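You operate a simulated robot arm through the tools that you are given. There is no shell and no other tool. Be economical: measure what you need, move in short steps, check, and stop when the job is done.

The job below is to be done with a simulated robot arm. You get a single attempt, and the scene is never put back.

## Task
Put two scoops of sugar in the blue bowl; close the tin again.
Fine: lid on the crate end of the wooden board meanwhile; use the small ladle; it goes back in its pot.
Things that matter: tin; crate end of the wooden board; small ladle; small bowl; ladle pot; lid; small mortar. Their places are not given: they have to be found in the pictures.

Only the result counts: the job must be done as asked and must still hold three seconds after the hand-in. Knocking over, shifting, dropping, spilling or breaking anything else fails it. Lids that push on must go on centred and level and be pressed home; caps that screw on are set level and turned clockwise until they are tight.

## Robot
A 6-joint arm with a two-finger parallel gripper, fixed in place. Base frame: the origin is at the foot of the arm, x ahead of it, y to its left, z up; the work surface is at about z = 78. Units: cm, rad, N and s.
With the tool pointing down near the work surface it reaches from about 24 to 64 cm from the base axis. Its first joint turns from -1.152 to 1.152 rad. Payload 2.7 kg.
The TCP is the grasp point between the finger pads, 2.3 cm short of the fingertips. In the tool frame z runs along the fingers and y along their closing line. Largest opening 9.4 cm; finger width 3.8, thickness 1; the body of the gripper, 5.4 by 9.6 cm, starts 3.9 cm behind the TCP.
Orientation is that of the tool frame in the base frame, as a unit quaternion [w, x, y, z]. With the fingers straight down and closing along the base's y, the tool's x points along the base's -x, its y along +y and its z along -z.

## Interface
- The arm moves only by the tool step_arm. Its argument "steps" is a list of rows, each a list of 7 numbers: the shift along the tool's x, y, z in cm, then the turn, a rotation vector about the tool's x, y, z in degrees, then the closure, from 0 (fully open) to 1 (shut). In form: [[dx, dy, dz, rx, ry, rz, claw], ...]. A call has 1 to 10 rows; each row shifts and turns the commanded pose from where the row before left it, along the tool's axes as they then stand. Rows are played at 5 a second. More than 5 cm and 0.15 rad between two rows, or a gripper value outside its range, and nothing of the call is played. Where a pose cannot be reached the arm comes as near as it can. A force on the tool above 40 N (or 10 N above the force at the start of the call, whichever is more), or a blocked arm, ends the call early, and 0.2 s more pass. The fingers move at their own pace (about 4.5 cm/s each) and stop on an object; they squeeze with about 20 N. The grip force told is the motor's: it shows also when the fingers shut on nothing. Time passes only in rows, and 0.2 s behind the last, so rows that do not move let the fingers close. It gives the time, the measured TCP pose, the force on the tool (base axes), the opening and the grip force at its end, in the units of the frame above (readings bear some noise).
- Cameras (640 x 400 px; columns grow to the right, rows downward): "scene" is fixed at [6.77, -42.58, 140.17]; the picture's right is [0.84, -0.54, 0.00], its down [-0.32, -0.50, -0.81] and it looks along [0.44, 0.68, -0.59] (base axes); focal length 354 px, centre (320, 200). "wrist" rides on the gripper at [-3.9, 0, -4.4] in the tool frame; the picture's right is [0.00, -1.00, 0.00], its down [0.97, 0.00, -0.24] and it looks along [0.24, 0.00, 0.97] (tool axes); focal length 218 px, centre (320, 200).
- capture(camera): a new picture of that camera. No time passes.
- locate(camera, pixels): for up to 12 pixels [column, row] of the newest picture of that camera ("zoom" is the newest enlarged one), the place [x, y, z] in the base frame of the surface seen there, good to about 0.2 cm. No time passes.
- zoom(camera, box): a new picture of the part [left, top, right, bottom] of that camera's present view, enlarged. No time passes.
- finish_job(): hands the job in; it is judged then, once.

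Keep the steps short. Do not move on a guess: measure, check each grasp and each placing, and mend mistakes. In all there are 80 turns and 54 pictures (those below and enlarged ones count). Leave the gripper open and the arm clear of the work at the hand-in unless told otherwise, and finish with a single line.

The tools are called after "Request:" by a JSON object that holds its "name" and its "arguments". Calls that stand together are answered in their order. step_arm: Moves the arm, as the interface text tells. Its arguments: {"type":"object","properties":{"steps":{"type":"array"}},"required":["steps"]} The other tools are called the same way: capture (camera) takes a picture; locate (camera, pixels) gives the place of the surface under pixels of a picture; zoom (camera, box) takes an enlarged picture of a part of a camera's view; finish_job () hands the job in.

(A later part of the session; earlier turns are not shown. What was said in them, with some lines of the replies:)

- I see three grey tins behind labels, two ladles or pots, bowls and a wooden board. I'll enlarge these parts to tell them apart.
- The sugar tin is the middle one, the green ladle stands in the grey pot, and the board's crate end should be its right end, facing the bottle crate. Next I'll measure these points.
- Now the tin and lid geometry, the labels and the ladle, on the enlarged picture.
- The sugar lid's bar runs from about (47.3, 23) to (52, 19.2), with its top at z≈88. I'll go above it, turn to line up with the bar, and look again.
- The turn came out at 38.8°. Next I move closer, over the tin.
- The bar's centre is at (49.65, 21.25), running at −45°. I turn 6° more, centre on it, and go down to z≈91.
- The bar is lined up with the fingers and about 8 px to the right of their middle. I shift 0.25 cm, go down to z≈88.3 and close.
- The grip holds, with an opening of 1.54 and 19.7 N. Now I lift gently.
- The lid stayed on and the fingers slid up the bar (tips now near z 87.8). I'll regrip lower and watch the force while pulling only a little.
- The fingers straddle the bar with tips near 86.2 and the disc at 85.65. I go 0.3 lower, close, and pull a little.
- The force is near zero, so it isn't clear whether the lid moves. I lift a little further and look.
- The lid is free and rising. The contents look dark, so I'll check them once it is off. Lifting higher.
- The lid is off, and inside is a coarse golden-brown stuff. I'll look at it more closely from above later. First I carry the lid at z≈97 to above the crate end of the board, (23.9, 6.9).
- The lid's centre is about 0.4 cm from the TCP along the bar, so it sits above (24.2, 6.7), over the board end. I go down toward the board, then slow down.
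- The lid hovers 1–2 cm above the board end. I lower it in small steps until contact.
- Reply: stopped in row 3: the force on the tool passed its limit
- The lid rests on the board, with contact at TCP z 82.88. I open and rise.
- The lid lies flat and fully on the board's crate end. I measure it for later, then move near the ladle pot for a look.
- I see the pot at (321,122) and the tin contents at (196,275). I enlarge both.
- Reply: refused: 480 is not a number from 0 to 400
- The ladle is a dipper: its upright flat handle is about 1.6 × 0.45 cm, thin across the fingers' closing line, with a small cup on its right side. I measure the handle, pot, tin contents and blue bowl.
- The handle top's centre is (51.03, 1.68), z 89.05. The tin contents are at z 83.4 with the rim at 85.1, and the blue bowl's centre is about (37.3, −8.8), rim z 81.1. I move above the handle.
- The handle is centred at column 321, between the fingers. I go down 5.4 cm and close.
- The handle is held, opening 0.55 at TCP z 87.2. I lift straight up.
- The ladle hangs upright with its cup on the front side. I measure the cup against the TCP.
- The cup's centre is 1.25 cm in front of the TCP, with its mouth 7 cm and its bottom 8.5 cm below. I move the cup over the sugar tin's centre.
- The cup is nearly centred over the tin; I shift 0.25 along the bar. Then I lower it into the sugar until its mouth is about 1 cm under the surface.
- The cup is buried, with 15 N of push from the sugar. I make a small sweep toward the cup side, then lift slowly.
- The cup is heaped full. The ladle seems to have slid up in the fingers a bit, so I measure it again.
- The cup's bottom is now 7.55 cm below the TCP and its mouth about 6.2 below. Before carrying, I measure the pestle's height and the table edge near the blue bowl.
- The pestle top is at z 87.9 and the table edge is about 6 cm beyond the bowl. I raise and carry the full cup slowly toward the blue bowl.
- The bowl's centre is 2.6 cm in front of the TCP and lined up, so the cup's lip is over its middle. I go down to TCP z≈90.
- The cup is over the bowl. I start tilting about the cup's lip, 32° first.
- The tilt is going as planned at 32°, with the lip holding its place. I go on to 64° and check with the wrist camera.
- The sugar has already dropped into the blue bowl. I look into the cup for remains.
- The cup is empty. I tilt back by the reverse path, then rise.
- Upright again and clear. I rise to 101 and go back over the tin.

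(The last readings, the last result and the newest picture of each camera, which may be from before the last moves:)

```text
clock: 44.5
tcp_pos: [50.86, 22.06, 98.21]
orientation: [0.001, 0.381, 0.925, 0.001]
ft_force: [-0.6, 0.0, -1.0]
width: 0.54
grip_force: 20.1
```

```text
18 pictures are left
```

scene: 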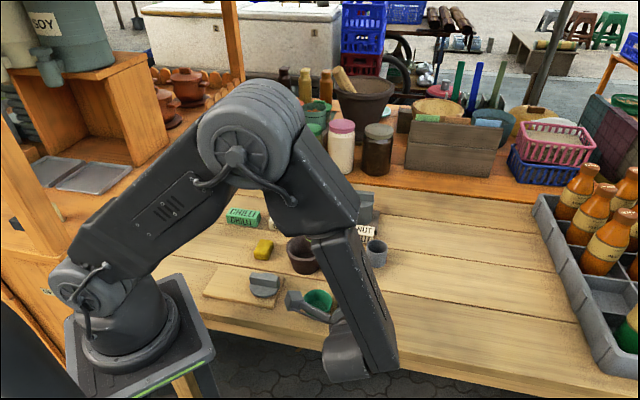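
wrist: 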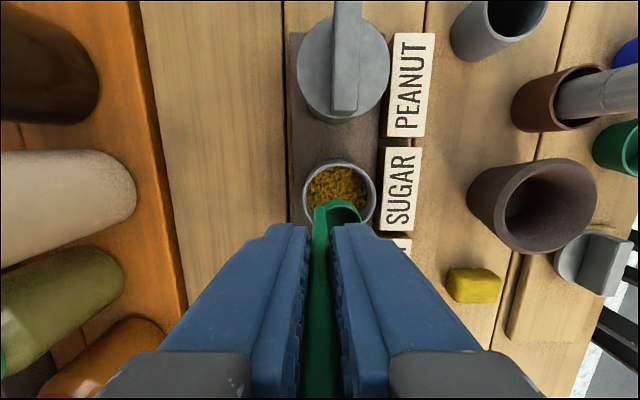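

Same alignment as before. I dip slowly to TCP z≈88.9.

Request:
{"name": "step_arm", "arguments": {"steps": [[0, 0, 2, 0, 0, 0, 1], [0, 0, 2, 0, 0, 0, 1], [0, 0, 1.5, 0, 0, 0, 1], [0, 0, 0.8, 0, 0, 0, 1], [0, 0, 0.7, 0, 0, 0, 1], [0, 0, 0.7, 0, 0, 0, 1], [0, 0, 0.6, 0, 0, 0, 1], [0, 0, 0.5, 0, 0, 0, 1], [0, 0, 0.5, 0, 0, 0, 1]]}}

Request:
{"name": "step_arm", "arguments": {"steps": [[0, -0.4, 0, 0, 0, 0, 1], [0, 0.2, -0.4, 0, 0, 0, 1], [0, 0.2, -0.6, 0, 0, 0, 1], [0, 0, -0.8, 0, 0, 0, 1], [0, 0, -1, 0, 0, 0, 1], [0, 0, -1, 0, 0, 0, 1], [0, 0, -1, 0, 0, 0, 1], [0, 0, -1, 0, 0, 0, 1], [0, 0, -1, 0, 0, 0, 1], [0, 0, 0, 0, 0, 0, 1]]}}

Request:
{"name": "zoom", "arguments": {"camera": "scene", "box": [285, 140, 385, 220]}}

```text
clock: 46.5
tcp_pos: [50.92, 22.09, 88.99]
orientation: [0.003, 0.379, 0.925, 0.002]
ft_force: [-1.4, -0.8, 16.5]
width: 0.56
grip_force: 20.1
```

```text
clock: 48.7
tcp_pos: [50.89, 21.94, 95.63]
orientation: [0.001, 0.381, 0.925, 0.001]
ft_force: [0.1, 0.2, -0.2]
width: 0.56
grip_force: 20.2
```

```text
5.00 times, centred on (335, 180) of scene
```

zoom: 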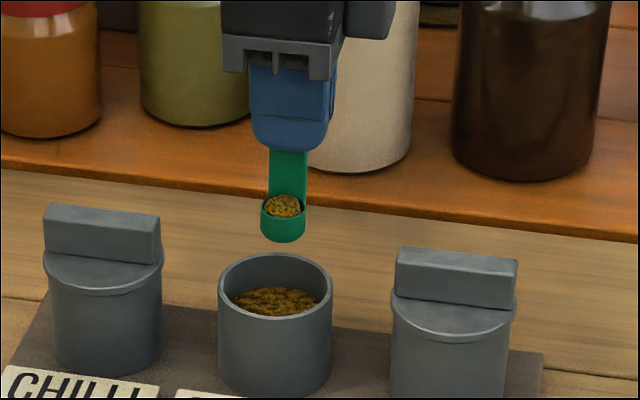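

The cup is full again and the ladle has slipped a bit more. I measure it once more.

Request:
{"name": "locate", "arguments": {"camera": "zoom", "pixels": [[283, 240], [283, 228], [283, 207], [265, 222], [302, 222]]}}

Request:
{"name": "step_arm", "arguments": {"steps": [[0, 0, -1, 0, 0, 0, 1], [0, 0, -1.5, 0, 0, 0, 1], [-0.2, -0.5, -1.5, 0, 0, 0, 1], [-0.5, -1.2, -1, 0, 0, 0, 1], [-0.8, -1.9, 0, 0, 0, 0, 1], [-1.0, -2.4, 0, 0, 0, 0, 1], [-1.0, -2.4, 0, 0, 0, 0, 1], [-1.0, -2.4, 0, 0, 0, 0, 1], [-1.0, -2.4, 0, 0, 0, 0, 1], [-1.0, -2.4, 0, 0, 0, 0, 1]]}}

Request:
{"name": "step_arm", "arguments": {"steps": [[-1.0, -2.4, 0, 0, 0, 0, 1], [-1.0, -2.4, 0, 0, 0, 0, 1], [-1.0, -2.4, 0, 0, 0, 0, 1], [-0.9, -2.0, 0, 0, 0, 0, 1], [-0.7, -1.8, 0, 0, 0, 0, 1], [-0.4, -1.2, 0, 0, 0, 0, 1], [-0.4, -0.8, 0, 0, 0, 0, 1], [-0.2, -0.3, 0, 0, 0, 0, 1], [0, 0, 0, 0, 0, 0, 1]]}}

Request:
{"name": "capture", "arguments": {"camera": "wrist"}}

```text
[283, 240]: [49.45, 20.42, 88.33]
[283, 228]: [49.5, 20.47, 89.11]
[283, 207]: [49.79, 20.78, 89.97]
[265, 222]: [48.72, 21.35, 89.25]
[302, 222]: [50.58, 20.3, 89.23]
```

```text
clock: 50.9
tcp_pos: [44.38, 6.25, 100.55]
orientation: [0.001, 0.38, 0.925, 0.001]
ft_force: [-0.5, 0.8, -0.7]
width: 0.56
grip_force: 20.0
```

```text
clock: 52.9
tcp_pos: [39.1, -7.21, 100.39]
orientation: [0.0, 0.38, 0.925, 0.001]
ft_force: [0.1, 0.1, -0.5]
width: 0.53
grip_force: 19.9
```

```text
16 pictures are left
```

wrist: 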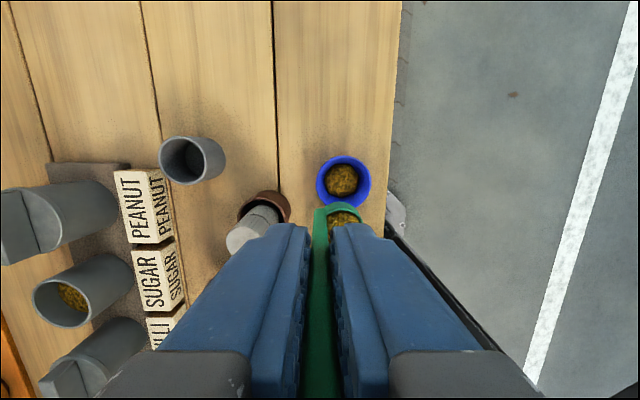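

Second scoop full, mouth 5.9 cm below the TCP, lined up over the bowl. I go down to z≈89.7, then tilt 64° about the lip.

Request:
{"name": "step_arm", "arguments": {"steps": [[0, 0, 1, 0, 0, 0, 1], [0, 0, 2, 0, 0, 0, 1], [0, 0, 2.5, 0, 0, 0, 1], [0, 0, 2.5, 0, 0, 0, 1], [0, 0, 1.6, 0, 0, 0, 1], [0, 0, 0.9, 0, 0, 0, 1], [0, 0, 0.2, 0, 0, 0, 1]]}}

Request:
{"name": "step_arm", "arguments": {"steps": [[0, -0.844, -0.27, -8, 0, 0, 1], [0, -0.844, -0.27, -8, 0, 0, 1], [0, -0.844, -0.27, -8, 0, 0, 1], [0, -0.844, -0.27, -8, 0, 0, 1], [0, -0.844, -0.27, -8, 0, 0, 1], [0, -0.844, -0.27, -8, 0, 0, 1], [0, -0.844, -0.27, -8, 0, 0, 1], [0, -0.844, -0.27, -8, 0, 0, 1], [0, 0, 0, 0, 0, 0, 1]]}}

Request:
{"name": "zoom", "arguments": {"camera": "wrist", "box": [300, 150, 500, 290]}}

```text
clock: 54.5
tcp_pos: [39.19, -7.2, 89.69]
orientation: [0.001, 0.38, 0.925, 0.001]
ft_force: [-0.6, 0.2, 0.6]
width: 0.53
grip_force: 19.8
```

```text
clock: 56.5
tcp_pos: [34.33, -11.54, 88.68]
orientation: [0.203, 0.322, 0.784, 0.491]
ft_force: [0.1, -0.1, -0.1]
width: 0.55
grip_force: 20.1
```

```text
2.86 times, centred on (400, 220) of wrist
```

zoom: 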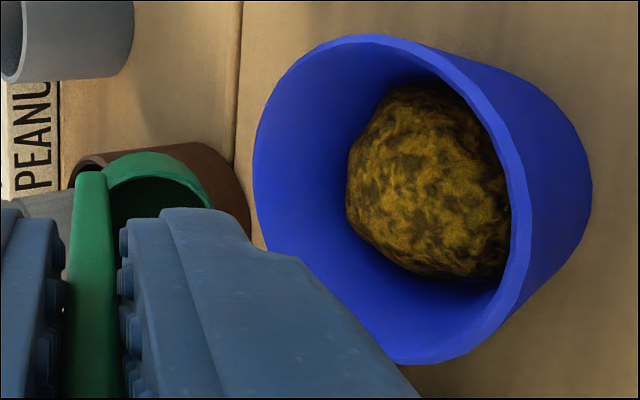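

The second scoop is in the bowl and the cup is empty. I tilt back and rise.

Request:
{"name": "step_arm", "arguments": {"steps": [[0, 0.798, 0.384, 8, 0, 0, 1], [0, 0.798, 0.384, 8, 0, 0, 1], [0, 0.798, 0.384, 8, 0, 0, 1], [0, 0.798, 0.384, 8, 0, 0, 1], [0, 0.798, 0.384, 8, 0, 0, 1], [0, 0.798, 0.384, 8, 0, 0, 1], [0, 0.798, 0.384, 8, 0, 0, 1], [0, 0.798, 0.384, 8, 0, 0, 1], [0, 0, -3, 0, 0, 0, 1], [0, 0, -4, 0, 0, 0, 1]]}}

```text
clock: 58.7
tcp_pos: [39.15, -7.0, 96.8]
orientation: [0.001, 0.381, 0.925, -0.001]
ft_force: [-0.9, -0.1, 0.6]
width: 0.55
grip_force: 19.9
```

I carry the ladle back over its pot at (51.07, 1.55).

Request:
{"name": "step_arm", "arguments": {"steps": [[0, 0, -2, 0, 0, 0, 1], [-0.49, 2.9, 0, 0, 0, 0, 1], [-0.49, 2.9, 0, 0, 0, 0, 1], [-0.49, 2.9, 0, 0, 0, 0, 1], [-0.49, 2.9, 0, 0, 0, 0, 1], [-0.49, 2.9, 0, 0, 0, 0, 1], [0, 0, 0, 0, 0, 0, 1]]}}

Request:
{"name": "capture", "arguments": {"camera": "wrist"}}

```text
clock: 60.3
tcp_pos: [50.94, 1.34, 98.77]
orientation: [0.001, 0.38, 0.925, 0.001]
ft_force: [0.0, -0.3, 0.0]
width: 0.54
grip_force: 19.6
```

```text
14 pictures are left
```

wrist: 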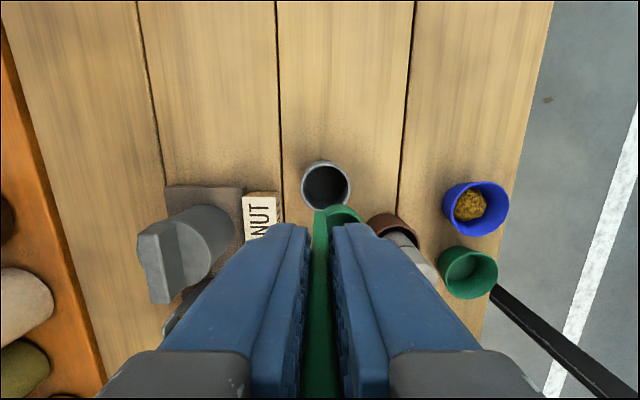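

The pot's centre is 0.6 cm in front of the TCP. I shift 0.3 to centre the ladle in the pot and lower it.

Request:
{"name": "step_arm", "arguments": {"steps": [[-0.17, 0.3, 2, 0, 0, 0, 1], [0, 0, 2.5, 0, 0, 0, 1], [0, 0, 2.5, 0, 0, 0, 1], [0, 0, 2, 0, 0, 0, 1], [0, 0, 1.5, 0, 0, 0, 1], [0, 0, 1, 0, 0, 0, 1], [0, 0, 0.5, 0, 0, 0, 1], [0, 0, 0, 0, 0, 0, 1]]}}

Request:
{"name": "zoom", "arguments": {"camera": "scene", "box": [320, 180, 440, 280]}}

```text
clock: 62.1
tcp_pos: [51.25, 1.64, 86.75]
orientation: [0.0, 0.381, 0.925, 0.002]
ft_force: [0.0, 0.3, -0.1]
width: 0.56
grip_force: 20.1
```

```text
4.00 times, centred on (380, 230) of scene
```

zoom: 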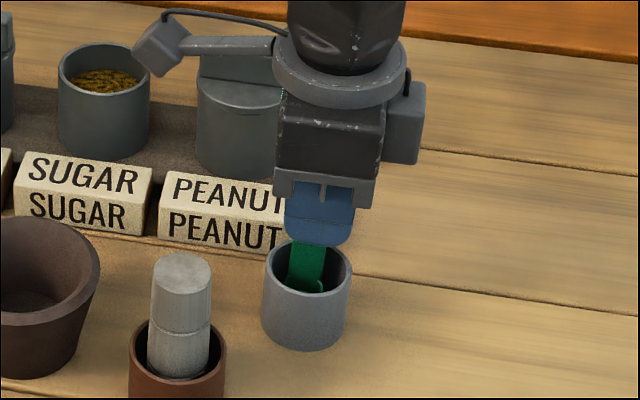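

The ladle is inside the pot. I lower it in small steps until it touches the floor.

Request:
{"name": "step_arm", "arguments": {"steps": [[0, 0, 0.2, 0, 0, 0, 1], [0, 0, 0.2, 0, 0, 0, 1], [0, 0, 0.2, 0, 0, 0, 1]]}}

```text
clock: 62.9
tcp_pos: [51.46, 1.74, 86.32]
orientation: [0.0, 0.38, 0.925, 0.001]
ft_force: [-0.6, 0.3, -0.9]
width: 0.55
grip_force: 19.3
```

Request:
{"name": "step_arm", "arguments": {"steps": [[0, 0, 0.2, 0, 0, 0, 1], [0, 0, 0.2, 0, 0, 0, 1]]}}

```text
clock: 63.5
tcp_pos: [51.28, 1.76, 85.87]
orientation: [0.0, 0.38, 0.925, 0.001]
ft_force: [0.3, -0.1, 0.4]
width: 0.56
grip_force: 20.2
```

Still no contact. A little further down; the fingertips stay above the pot's rim.

Request:
{"name": "step_arm", "arguments": {"steps": [[0, 0, 0.15, 0, 0, 0, 1], [0, 0, 0.15, 0, 0, 0, 1]]}}

```text
clock: 64.1
tcp_pos: [51.5, 1.51, 85.62]
orientation: [0.002, 0.379, 0.925, 0.001]
ft_force: [-2.7, 1.0, 15.2]
width: 0.58
grip_force: 19.9
```

The ladle stands on the pot floor (15 N). I open slowly and rise.

Request:
{"name": "step_arm", "arguments": {"steps": [[0, 0, -0.1, 0, 0, 0, 1], [0, 0, 0, 0, 0, 0, 0.85], [0, 0, 0, 0, 0, 0, 0.7], [0, 0, 0, 0, 0, 0, 0.6], [0, 0, -1.5, 0, 0, 0, 0.6], [0, 0, -3, 0, 0, 0, 0.6], [0, 0, -4, 0, 0, 0, 0.6], [0, 0, -4, 0, 0, 0, 0.5], [0, 0, 0, 0, 0, 0, 0.5]]}}

Request:
{"name": "capture", "arguments": {"camera": "wrist"}}

```text
clock: 66.1
tcp_pos: [51.59, 1.4, 98.6]
orientation: [0.001, 0.38, 0.925, 0.0]
ft_force: [-0.6, 0.3, -0.2]
width: 4.7
grip_force: 0.0
```

```text
12 pictures are left
```

wrist: 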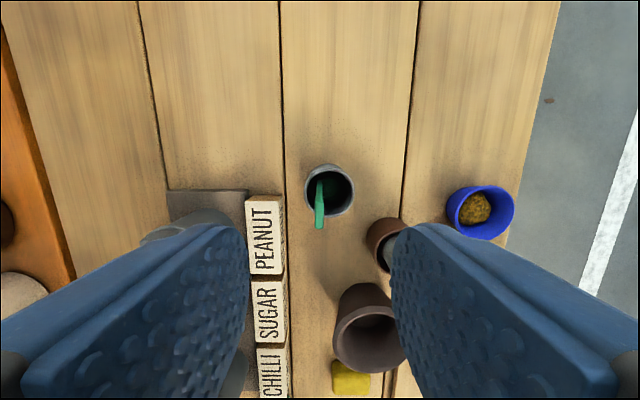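

The ladle stands in its pot and the pot hasn't moved. I fetch the lid and go above (24.2, 6.4).

Request:
{"name": "step_arm", "arguments": {"steps": [[2.86, -1.956, 0, 0, 0, 0, 0.4], [2.86, -1.956, 0, 0, 0, 0, 0.4], [2.86, -1.956, 0, 0, 0, 0, 0.4], [2.86, -1.956, 0, 0, 0, 0, 0.4], [2.86, -1.956, 0, 0, 0, 0, 0.4], [2.86, -1.956, 0, 0, 0, 0, 0.4], [2.86, -1.956, 0, 0, 0, 0, 0.4], [2.86, -1.956, 2, 0, 0, 0, 0.4], [0, 0, 3, 0, 0, 0, 0.4], [0, 0, 4, 0, 0, 0, 0.4]]}}

Request:
{"name": "capture", "arguments": {"camera": "wrist"}}

```text
clock: 68.3
tcp_pos: [24.26, 6.47, 89.29]
orientation: [0.0, 0.38, 0.925, 0.002]
ft_force: [-0.3, 1.0, -0.7]
width: 5.65
grip_force: 0.1
```

```text
11 pictures are left
```

wrist: 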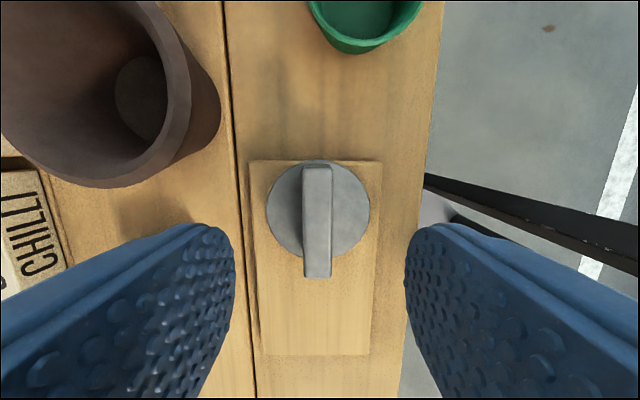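

The bar is centred. I go down to z≈83.0 and grip.

Request:
{"name": "step_arm", "arguments": {"steps": [[0.08, 0, 1, 0, 0, 0, 0.6], [0, 0, 2, 0, 0, 0, 0.6], [0, 0, 2, 0, 0, 0, 0.6], [0, 0, 1.2, 0, 0, 0, 0.6], [0, 0, 0, 0, 0, 0, 0.8], [0, 0, 0, 0, 0, 0, 1], [0, 0, 0, 0, 0, 0, 1], [0, 0, 0, 0, 0, 0, 1], [0, 0, 0, 0, 0, 0, 1]]}}

Request:
{"name": "step_arm", "arguments": {"steps": [[0, 0, -1, 0, 0, 0, 1], [0, 0, -2, 0, 0, 0, 1], [0, 0, -3, 0, 0, 0, 1], [0, 0, -4, 0, 0, 0, 1], [0, 0, -4.3, 0, 0, 0, 1], [0, 0, 0, 0, 0, 0, 1]]}}

Request:
{"name": "capture", "arguments": {"camera": "wrist"}}

```text
clock: 70.3
tcp_pos: [23.9, 6.69, 82.98]
orientation: [-0.001, 0.381, 0.925, 0.0]
ft_force: [-0.1, 0.8, 0.1]
width: 1.53
grip_force: 20.1
```

```text
clock: 71.7
tcp_pos: [24.03, 6.64, 97.22]
orientation: [0.0, 0.38, 0.925, 0.0]
ft_force: [-0.3, 0.4, -0.4]
width: 1.52
grip_force: 19.8
```

```text
10 pictures are left
```

wrist: 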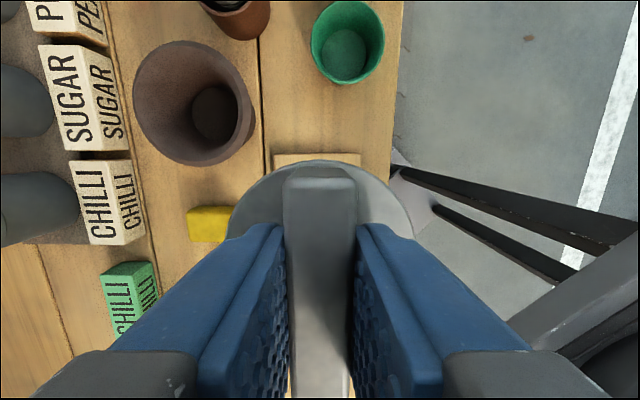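

The lid is in hand, with the same offset as before to within 0.1 cm. I check the open tin's rim once more before placing.

Request:
{"name": "zoom", "arguments": {"camera": "scene", "box": [295, 175, 355, 225]}}

```text
8.00 times, centred on (325, 200) of scene
```

zoom: 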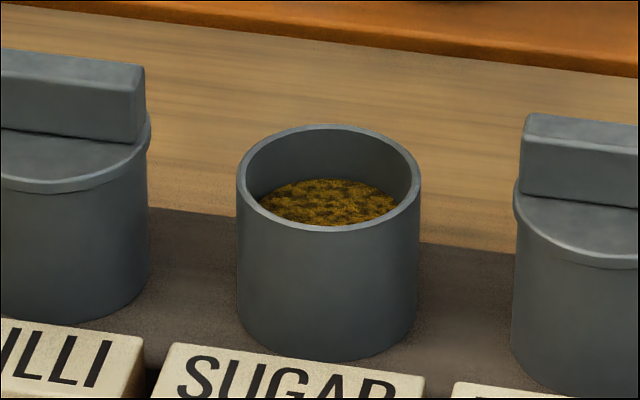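

Request:
{"name": "locate", "arguments": {"camera": "zoom", "pixels": [[240, 176], [418, 180], [330, 228], [330, 127], [275, 213], [390, 214], [270, 140], [395, 142]]}}

```text
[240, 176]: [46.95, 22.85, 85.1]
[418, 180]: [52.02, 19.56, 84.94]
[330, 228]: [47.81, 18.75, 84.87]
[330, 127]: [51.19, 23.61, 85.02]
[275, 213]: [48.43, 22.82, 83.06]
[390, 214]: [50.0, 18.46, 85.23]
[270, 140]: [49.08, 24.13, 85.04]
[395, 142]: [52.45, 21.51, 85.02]
```

The rim's centre is (49.5, 21.2), so the TCP target is (49.3, 21.3). I carry the lid over.

Request:
{"name": "step_arm", "arguments": {"steps": [[-0.96, 3.52, 0, 0, 0, 0, 1], [-0.96, 3.52, 0, 0, 0, 0, 1], [-0.96, 3.52, 0, 0, 0, 0, 1], [-0.96, 3.52, 0, 0, 0, 0, 1], [-0.96, 3.52, 0, 0, 0, 0, 1], [-0.96, 3.52, 0, 0, 0, 0, 1], [-0.95, 3.54, 0, 0, 0, 0, 1], [-0.95, 3.54, 0, 0, 0, 0, 1], [0, 0, 0, 0, 0, 0, 1]]}}

Request:
{"name": "step_arm", "arguments": {"steps": [[0, 0, 2, 0, 0, 0, 1], [0, 0, 2, 0, 0, 0, 1], [0, 0, 1.5, 0, 0, 0, 1], [0, 0, 0, 0, 0, 0, 1]]}}

Request:
{"name": "step_arm", "arguments": {"steps": [[0, 0, 0.5, 0, 0, 0, 1], [0, 0, 0, 0, 0, 0, 1]]}}

Request:
{"name": "zoom", "arguments": {"camera": "scene", "box": [295, 165, 355, 215]}}

```text
clock: 73.7
tcp_pos: [49.26, 21.43, 97.33]
orientation: [0.0, 0.38, 0.925, 0.0]
ft_force: [0.3, 0.0, -0.4]
width: 1.55
grip_force: 19.8
```

```text
clock: 74.7
tcp_pos: [49.16, 21.34, 91.87]
orientation: [0.001, 0.381, 0.925, 0.002]
ft_force: [0.3, 0.8, -1.2]
width: 1.53
grip_force: 20.6
```

```text
clock: 75.3
tcp_pos: [49.33, 21.29, 91.38]
orientation: [0.001, 0.38, 0.925, 0.001]
ft_force: [0.9, 0.4, -0.7]
width: 1.51
grip_force: 19.6
```

```text
8.00 times, centred on (325, 190) of scene
```

zoom: 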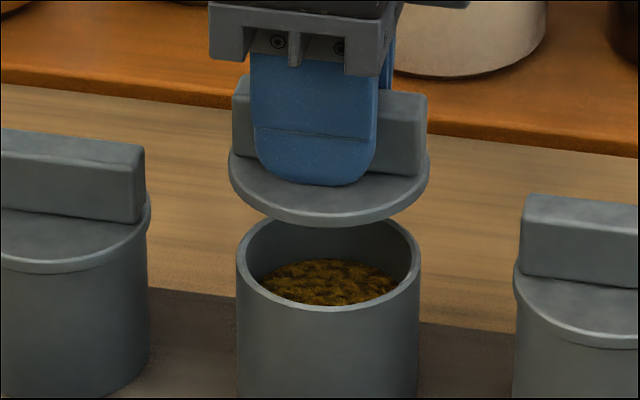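

The lid sits over the tin sideways (column 328.5 against 329). I check the front-to-back alignment.

Request:
{"name": "locate", "arguments": {"camera": "zoom", "pixels": [[233, 168], [426, 172], [325, 212], [260, 203], [390, 206], [330, 306], [240, 265], [418, 265], [265, 290], [392, 293]]}}

```text
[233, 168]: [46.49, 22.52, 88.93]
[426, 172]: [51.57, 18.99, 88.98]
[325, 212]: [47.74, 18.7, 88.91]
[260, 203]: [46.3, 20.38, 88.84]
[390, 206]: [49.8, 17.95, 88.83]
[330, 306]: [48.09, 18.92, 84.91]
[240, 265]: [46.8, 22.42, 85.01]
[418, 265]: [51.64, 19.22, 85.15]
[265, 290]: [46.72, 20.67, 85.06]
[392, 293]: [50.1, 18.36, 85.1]
```

Aligned within about 0.1–0.2 cm. I nudge slightly and lower slowly.

Request:
{"name": "step_arm", "arguments": {"steps": [[-0.07, 0.07, 0.6, 0, 0, 0, 1], [0, 0, 0.6, 0, 0, 0, 1], [0, 0, 0.5, 0, 0, 0, 1], [0, 0, 0.4, 0, 0, 0, 1], [0, 0, 0.3, 0, 0, 0, 1], [0, 0, 0.2, 0, 0, 0, 1]]}}

```text
clock: 76.7
tcp_pos: [49.43, 21.23, 88.67]
orientation: [0.0, 0.381, 0.925, 0.001]
ft_force: [0.6, 1.1, 0.0]
width: 1.52
grip_force: 20.4
```

The plug is entering without force. I go on in small steps to the seat.

Request:
{"name": "step_arm", "arguments": {"steps": [[0, 0, 0.2, 0, 0, 0, 1], [0, 0, 0.15, 0, 0, 0, 1], [0, 0, 0.15, 0, 0, 0, 1], [0, 0, 0.15, 0, 0, 0, 1]]}}

Request:
{"name": "zoom", "arguments": {"camera": "scene", "box": [275, 155, 375, 225]}}

```text
clock: 77.7
tcp_pos: [49.5, 21.3, 88.32]
orientation: [0.0, 0.381, 0.925, 0.001]
ft_force: [-4.1, -0.1, 6.3]
width: 1.53
grip_force: 20.4
```

```text
5.71 times, centred on (325, 190) of scene
```

zoom: 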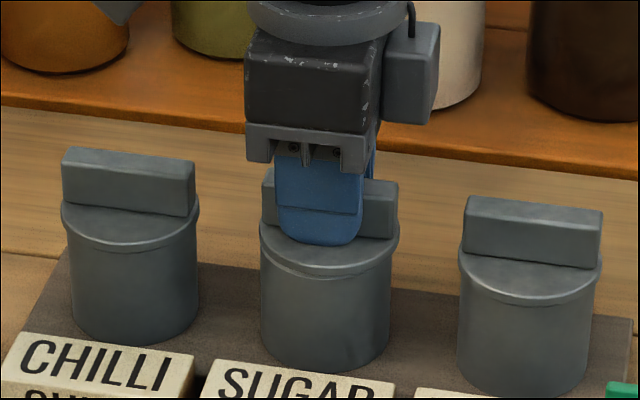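

The lid is nearly seated (6 N). I press down further in the grip; the fingertips bear on the disc.

Request:
{"name": "step_arm", "arguments": {"steps": [[0, 0, 0.15, 0, 0, 0, 1], [0, 0, 0.15, 0, 0, 0, 1], [0, 0, 0.15, 0, 0, 0, 1], [0, 0, 0.15, 0, 0, 0, 1], [0, 0, 0.15, 0, 0, 0, 1]]}}

```text
clock: 78.4
tcp_pos: [49.49, 21.44, 88.11]
orientation: [-0.001, 0.38, 0.925, 0.0]
ft_force: [-9.0, -2.7, 8.7]
width: 1.55
grip_force: 20.2
stopped in row 3: the force on the tool passed its limit (the readings are from after the stop); the commanded pose is now the measured one
```

The force limit (40 N) was reached while pressing. I release, rise a little and look at the seat.

Request:
{"name": "step_arm", "arguments": {"steps": [[0, 0, 0, 0, 0, 0, 0.8], [0, 0, 0, 0, 0, 0, 0.65], [0, 0, 0, 0, 0, 0, 0.65], [0, 0, -2, 0, 0, 0, 0.65], [0, 0, -3, 0, 0, 0, 0.65], [0, 0, -3, 0, 0, 0, 0.65], [0, 0, 0, 0, 0, 0, 0.8]]}}

Request:
{"name": "zoom", "arguments": {"camera": "scene", "box": [275, 155, 375, 225]}}

Request:
{"name": "locate", "arguments": {"camera": "zoom", "pixels": [[270, 185], [390, 190], [330, 188], [290, 240], [330, 250], [370, 240], [130, 165], [535, 215], [100, 235], [500, 285]]}}

```text
clock: 80.0
tcp_pos: [49.64, 21.59, 96.08]
orientation: [0.002, 0.381, 0.925, 0.001]
ft_force: [0.0, -0.9, 0.0]
width: 1.87
grip_force: 0.0
```

```text
5.71 times, centred on (325, 190) of scene
```

zoom: 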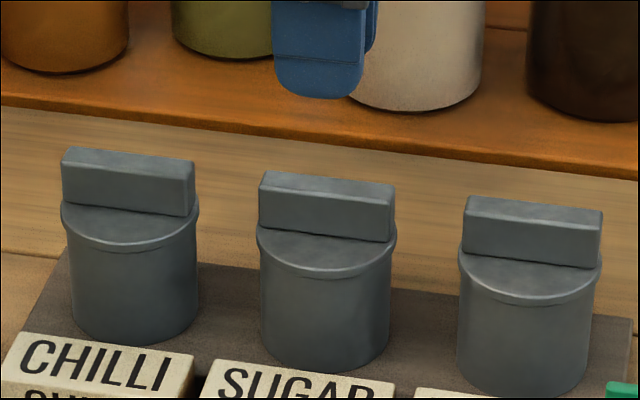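

```text
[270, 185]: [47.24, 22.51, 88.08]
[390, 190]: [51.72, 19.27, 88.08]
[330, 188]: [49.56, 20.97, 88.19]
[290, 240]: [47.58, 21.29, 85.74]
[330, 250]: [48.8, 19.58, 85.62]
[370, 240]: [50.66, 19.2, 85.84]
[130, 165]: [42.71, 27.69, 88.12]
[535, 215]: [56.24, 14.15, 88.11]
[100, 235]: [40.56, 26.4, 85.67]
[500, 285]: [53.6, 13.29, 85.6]
```

The lid is level at the same heights as the other tins (bar 88.1, disc 85.7). To make sure it is home, I press once on the bar's middle with closed fingers.

Request:
{"name": "step_arm", "arguments": {"steps": [[-0.1, -0.25, 0, 0, 0, 0, 1], [0, 0, 2, 0, 0, 0, 1], [0, 0, 2, 0, 0, 0, 1], [0, 0, 1, 0, 0, 0, 1], [0, 0, 0.3, 0, 0, 0, 1], [0, 0, 0, 0, 0, 0, 1]]}}

Request:
{"name": "step_arm", "arguments": {"steps": [[0, 0, 0.2, 0, 0, 0, 1], [0, 0, 0.2, 0, 0, 0, 1], [0, 0, 0.2, 0, 0, 0, 1], [0, 0, 0.2, 0, 0, 0, 1], [0, 0, 0.2, 0, 0, 0, 1], [0, 0, 0.2, 0, 0, 0, 1]]}}

```text
clock: 81.4
tcp_pos: [49.56, 21.09, 90.63]
orientation: [0.001, 0.379, 0.925, 0.001]
ft_force: [0.9, 0.4, 0.3]
width: 0.02
grip_force: 19.9
```

```text
clock: 82.4
tcp_pos: [49.61, 21.16, 90.48]
orientation: [0.003, 0.38, 0.925, 0.003]
ft_force: [-2.4, -1.3, 6.8]
width: 0.0
grip_force: 20.0
stopped in row 5: the force on the tool passed its limit (the readings are from after the stop); the commanded pose is now the measured one
```

It pressed to the 40 N limit with no give, and the bar stays at 88.1, so the lid is home. I rise clear, open and check everything.

Request:
{"name": "step_arm", "arguments": {"steps": [[0, 0, -2, 0, 0, 0, 1], [0, 0, -4, 0, 0, 0, 0.6], [0, 0, -4, 0, 0, 0, 0.2], [1, -4, -2, 0, 0, 0, 0], [1, -4, -2, 0, 0, 0, 0], [1, -4, 0, 0, 0, 0, 0], [1, -4, 0, 0, 0, 0, 0], [0, 0, 0, 0, 0, 0, 0]]}}

Request:
{"name": "zoom", "arguments": {"camera": "scene", "box": [200, 160, 420, 335]}}

Request:
{"name": "capture", "arguments": {"camera": "wrist"}}

```text
clock: 84.2
tcp_pos: [35.2, 12.54, 104.17]
orientation: [0.003, 0.381, 0.925, 0.003]
ft_force: [0.0, 0.0, 0.1]
width: 9.4
grip_force: 0.0
```

```text
2.29 times, centred on (310, 248) of scene
```

zoom: 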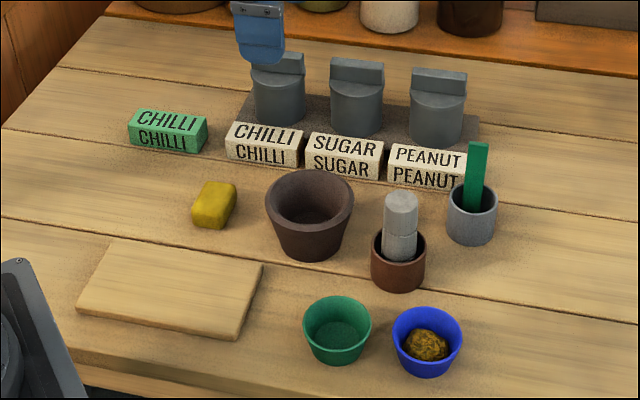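

```text
4 pictures are left
```

wrist: 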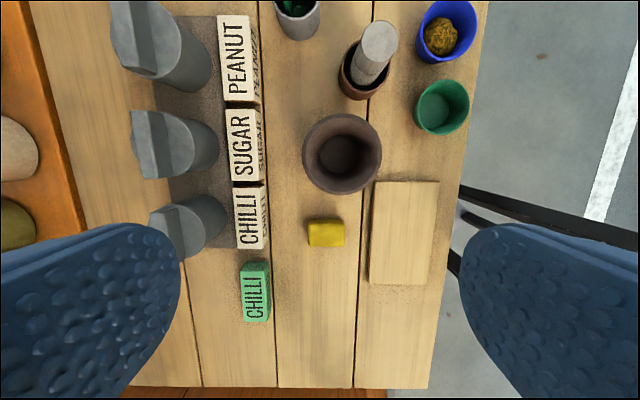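

The tin is shut, the ladle is in its pot, both scoops are in the blue bowl, and everything else is where it was. The gripper is open and clear, so I hand in.

Request:
{"name": "finish_job", "arguments": {}}

```text
The job is handed in.
```

Two scoops from the tin labelled SUGAR are in the blue bowl, the tin is closed with its lid pressed home, and the small ladle is back in its pot.
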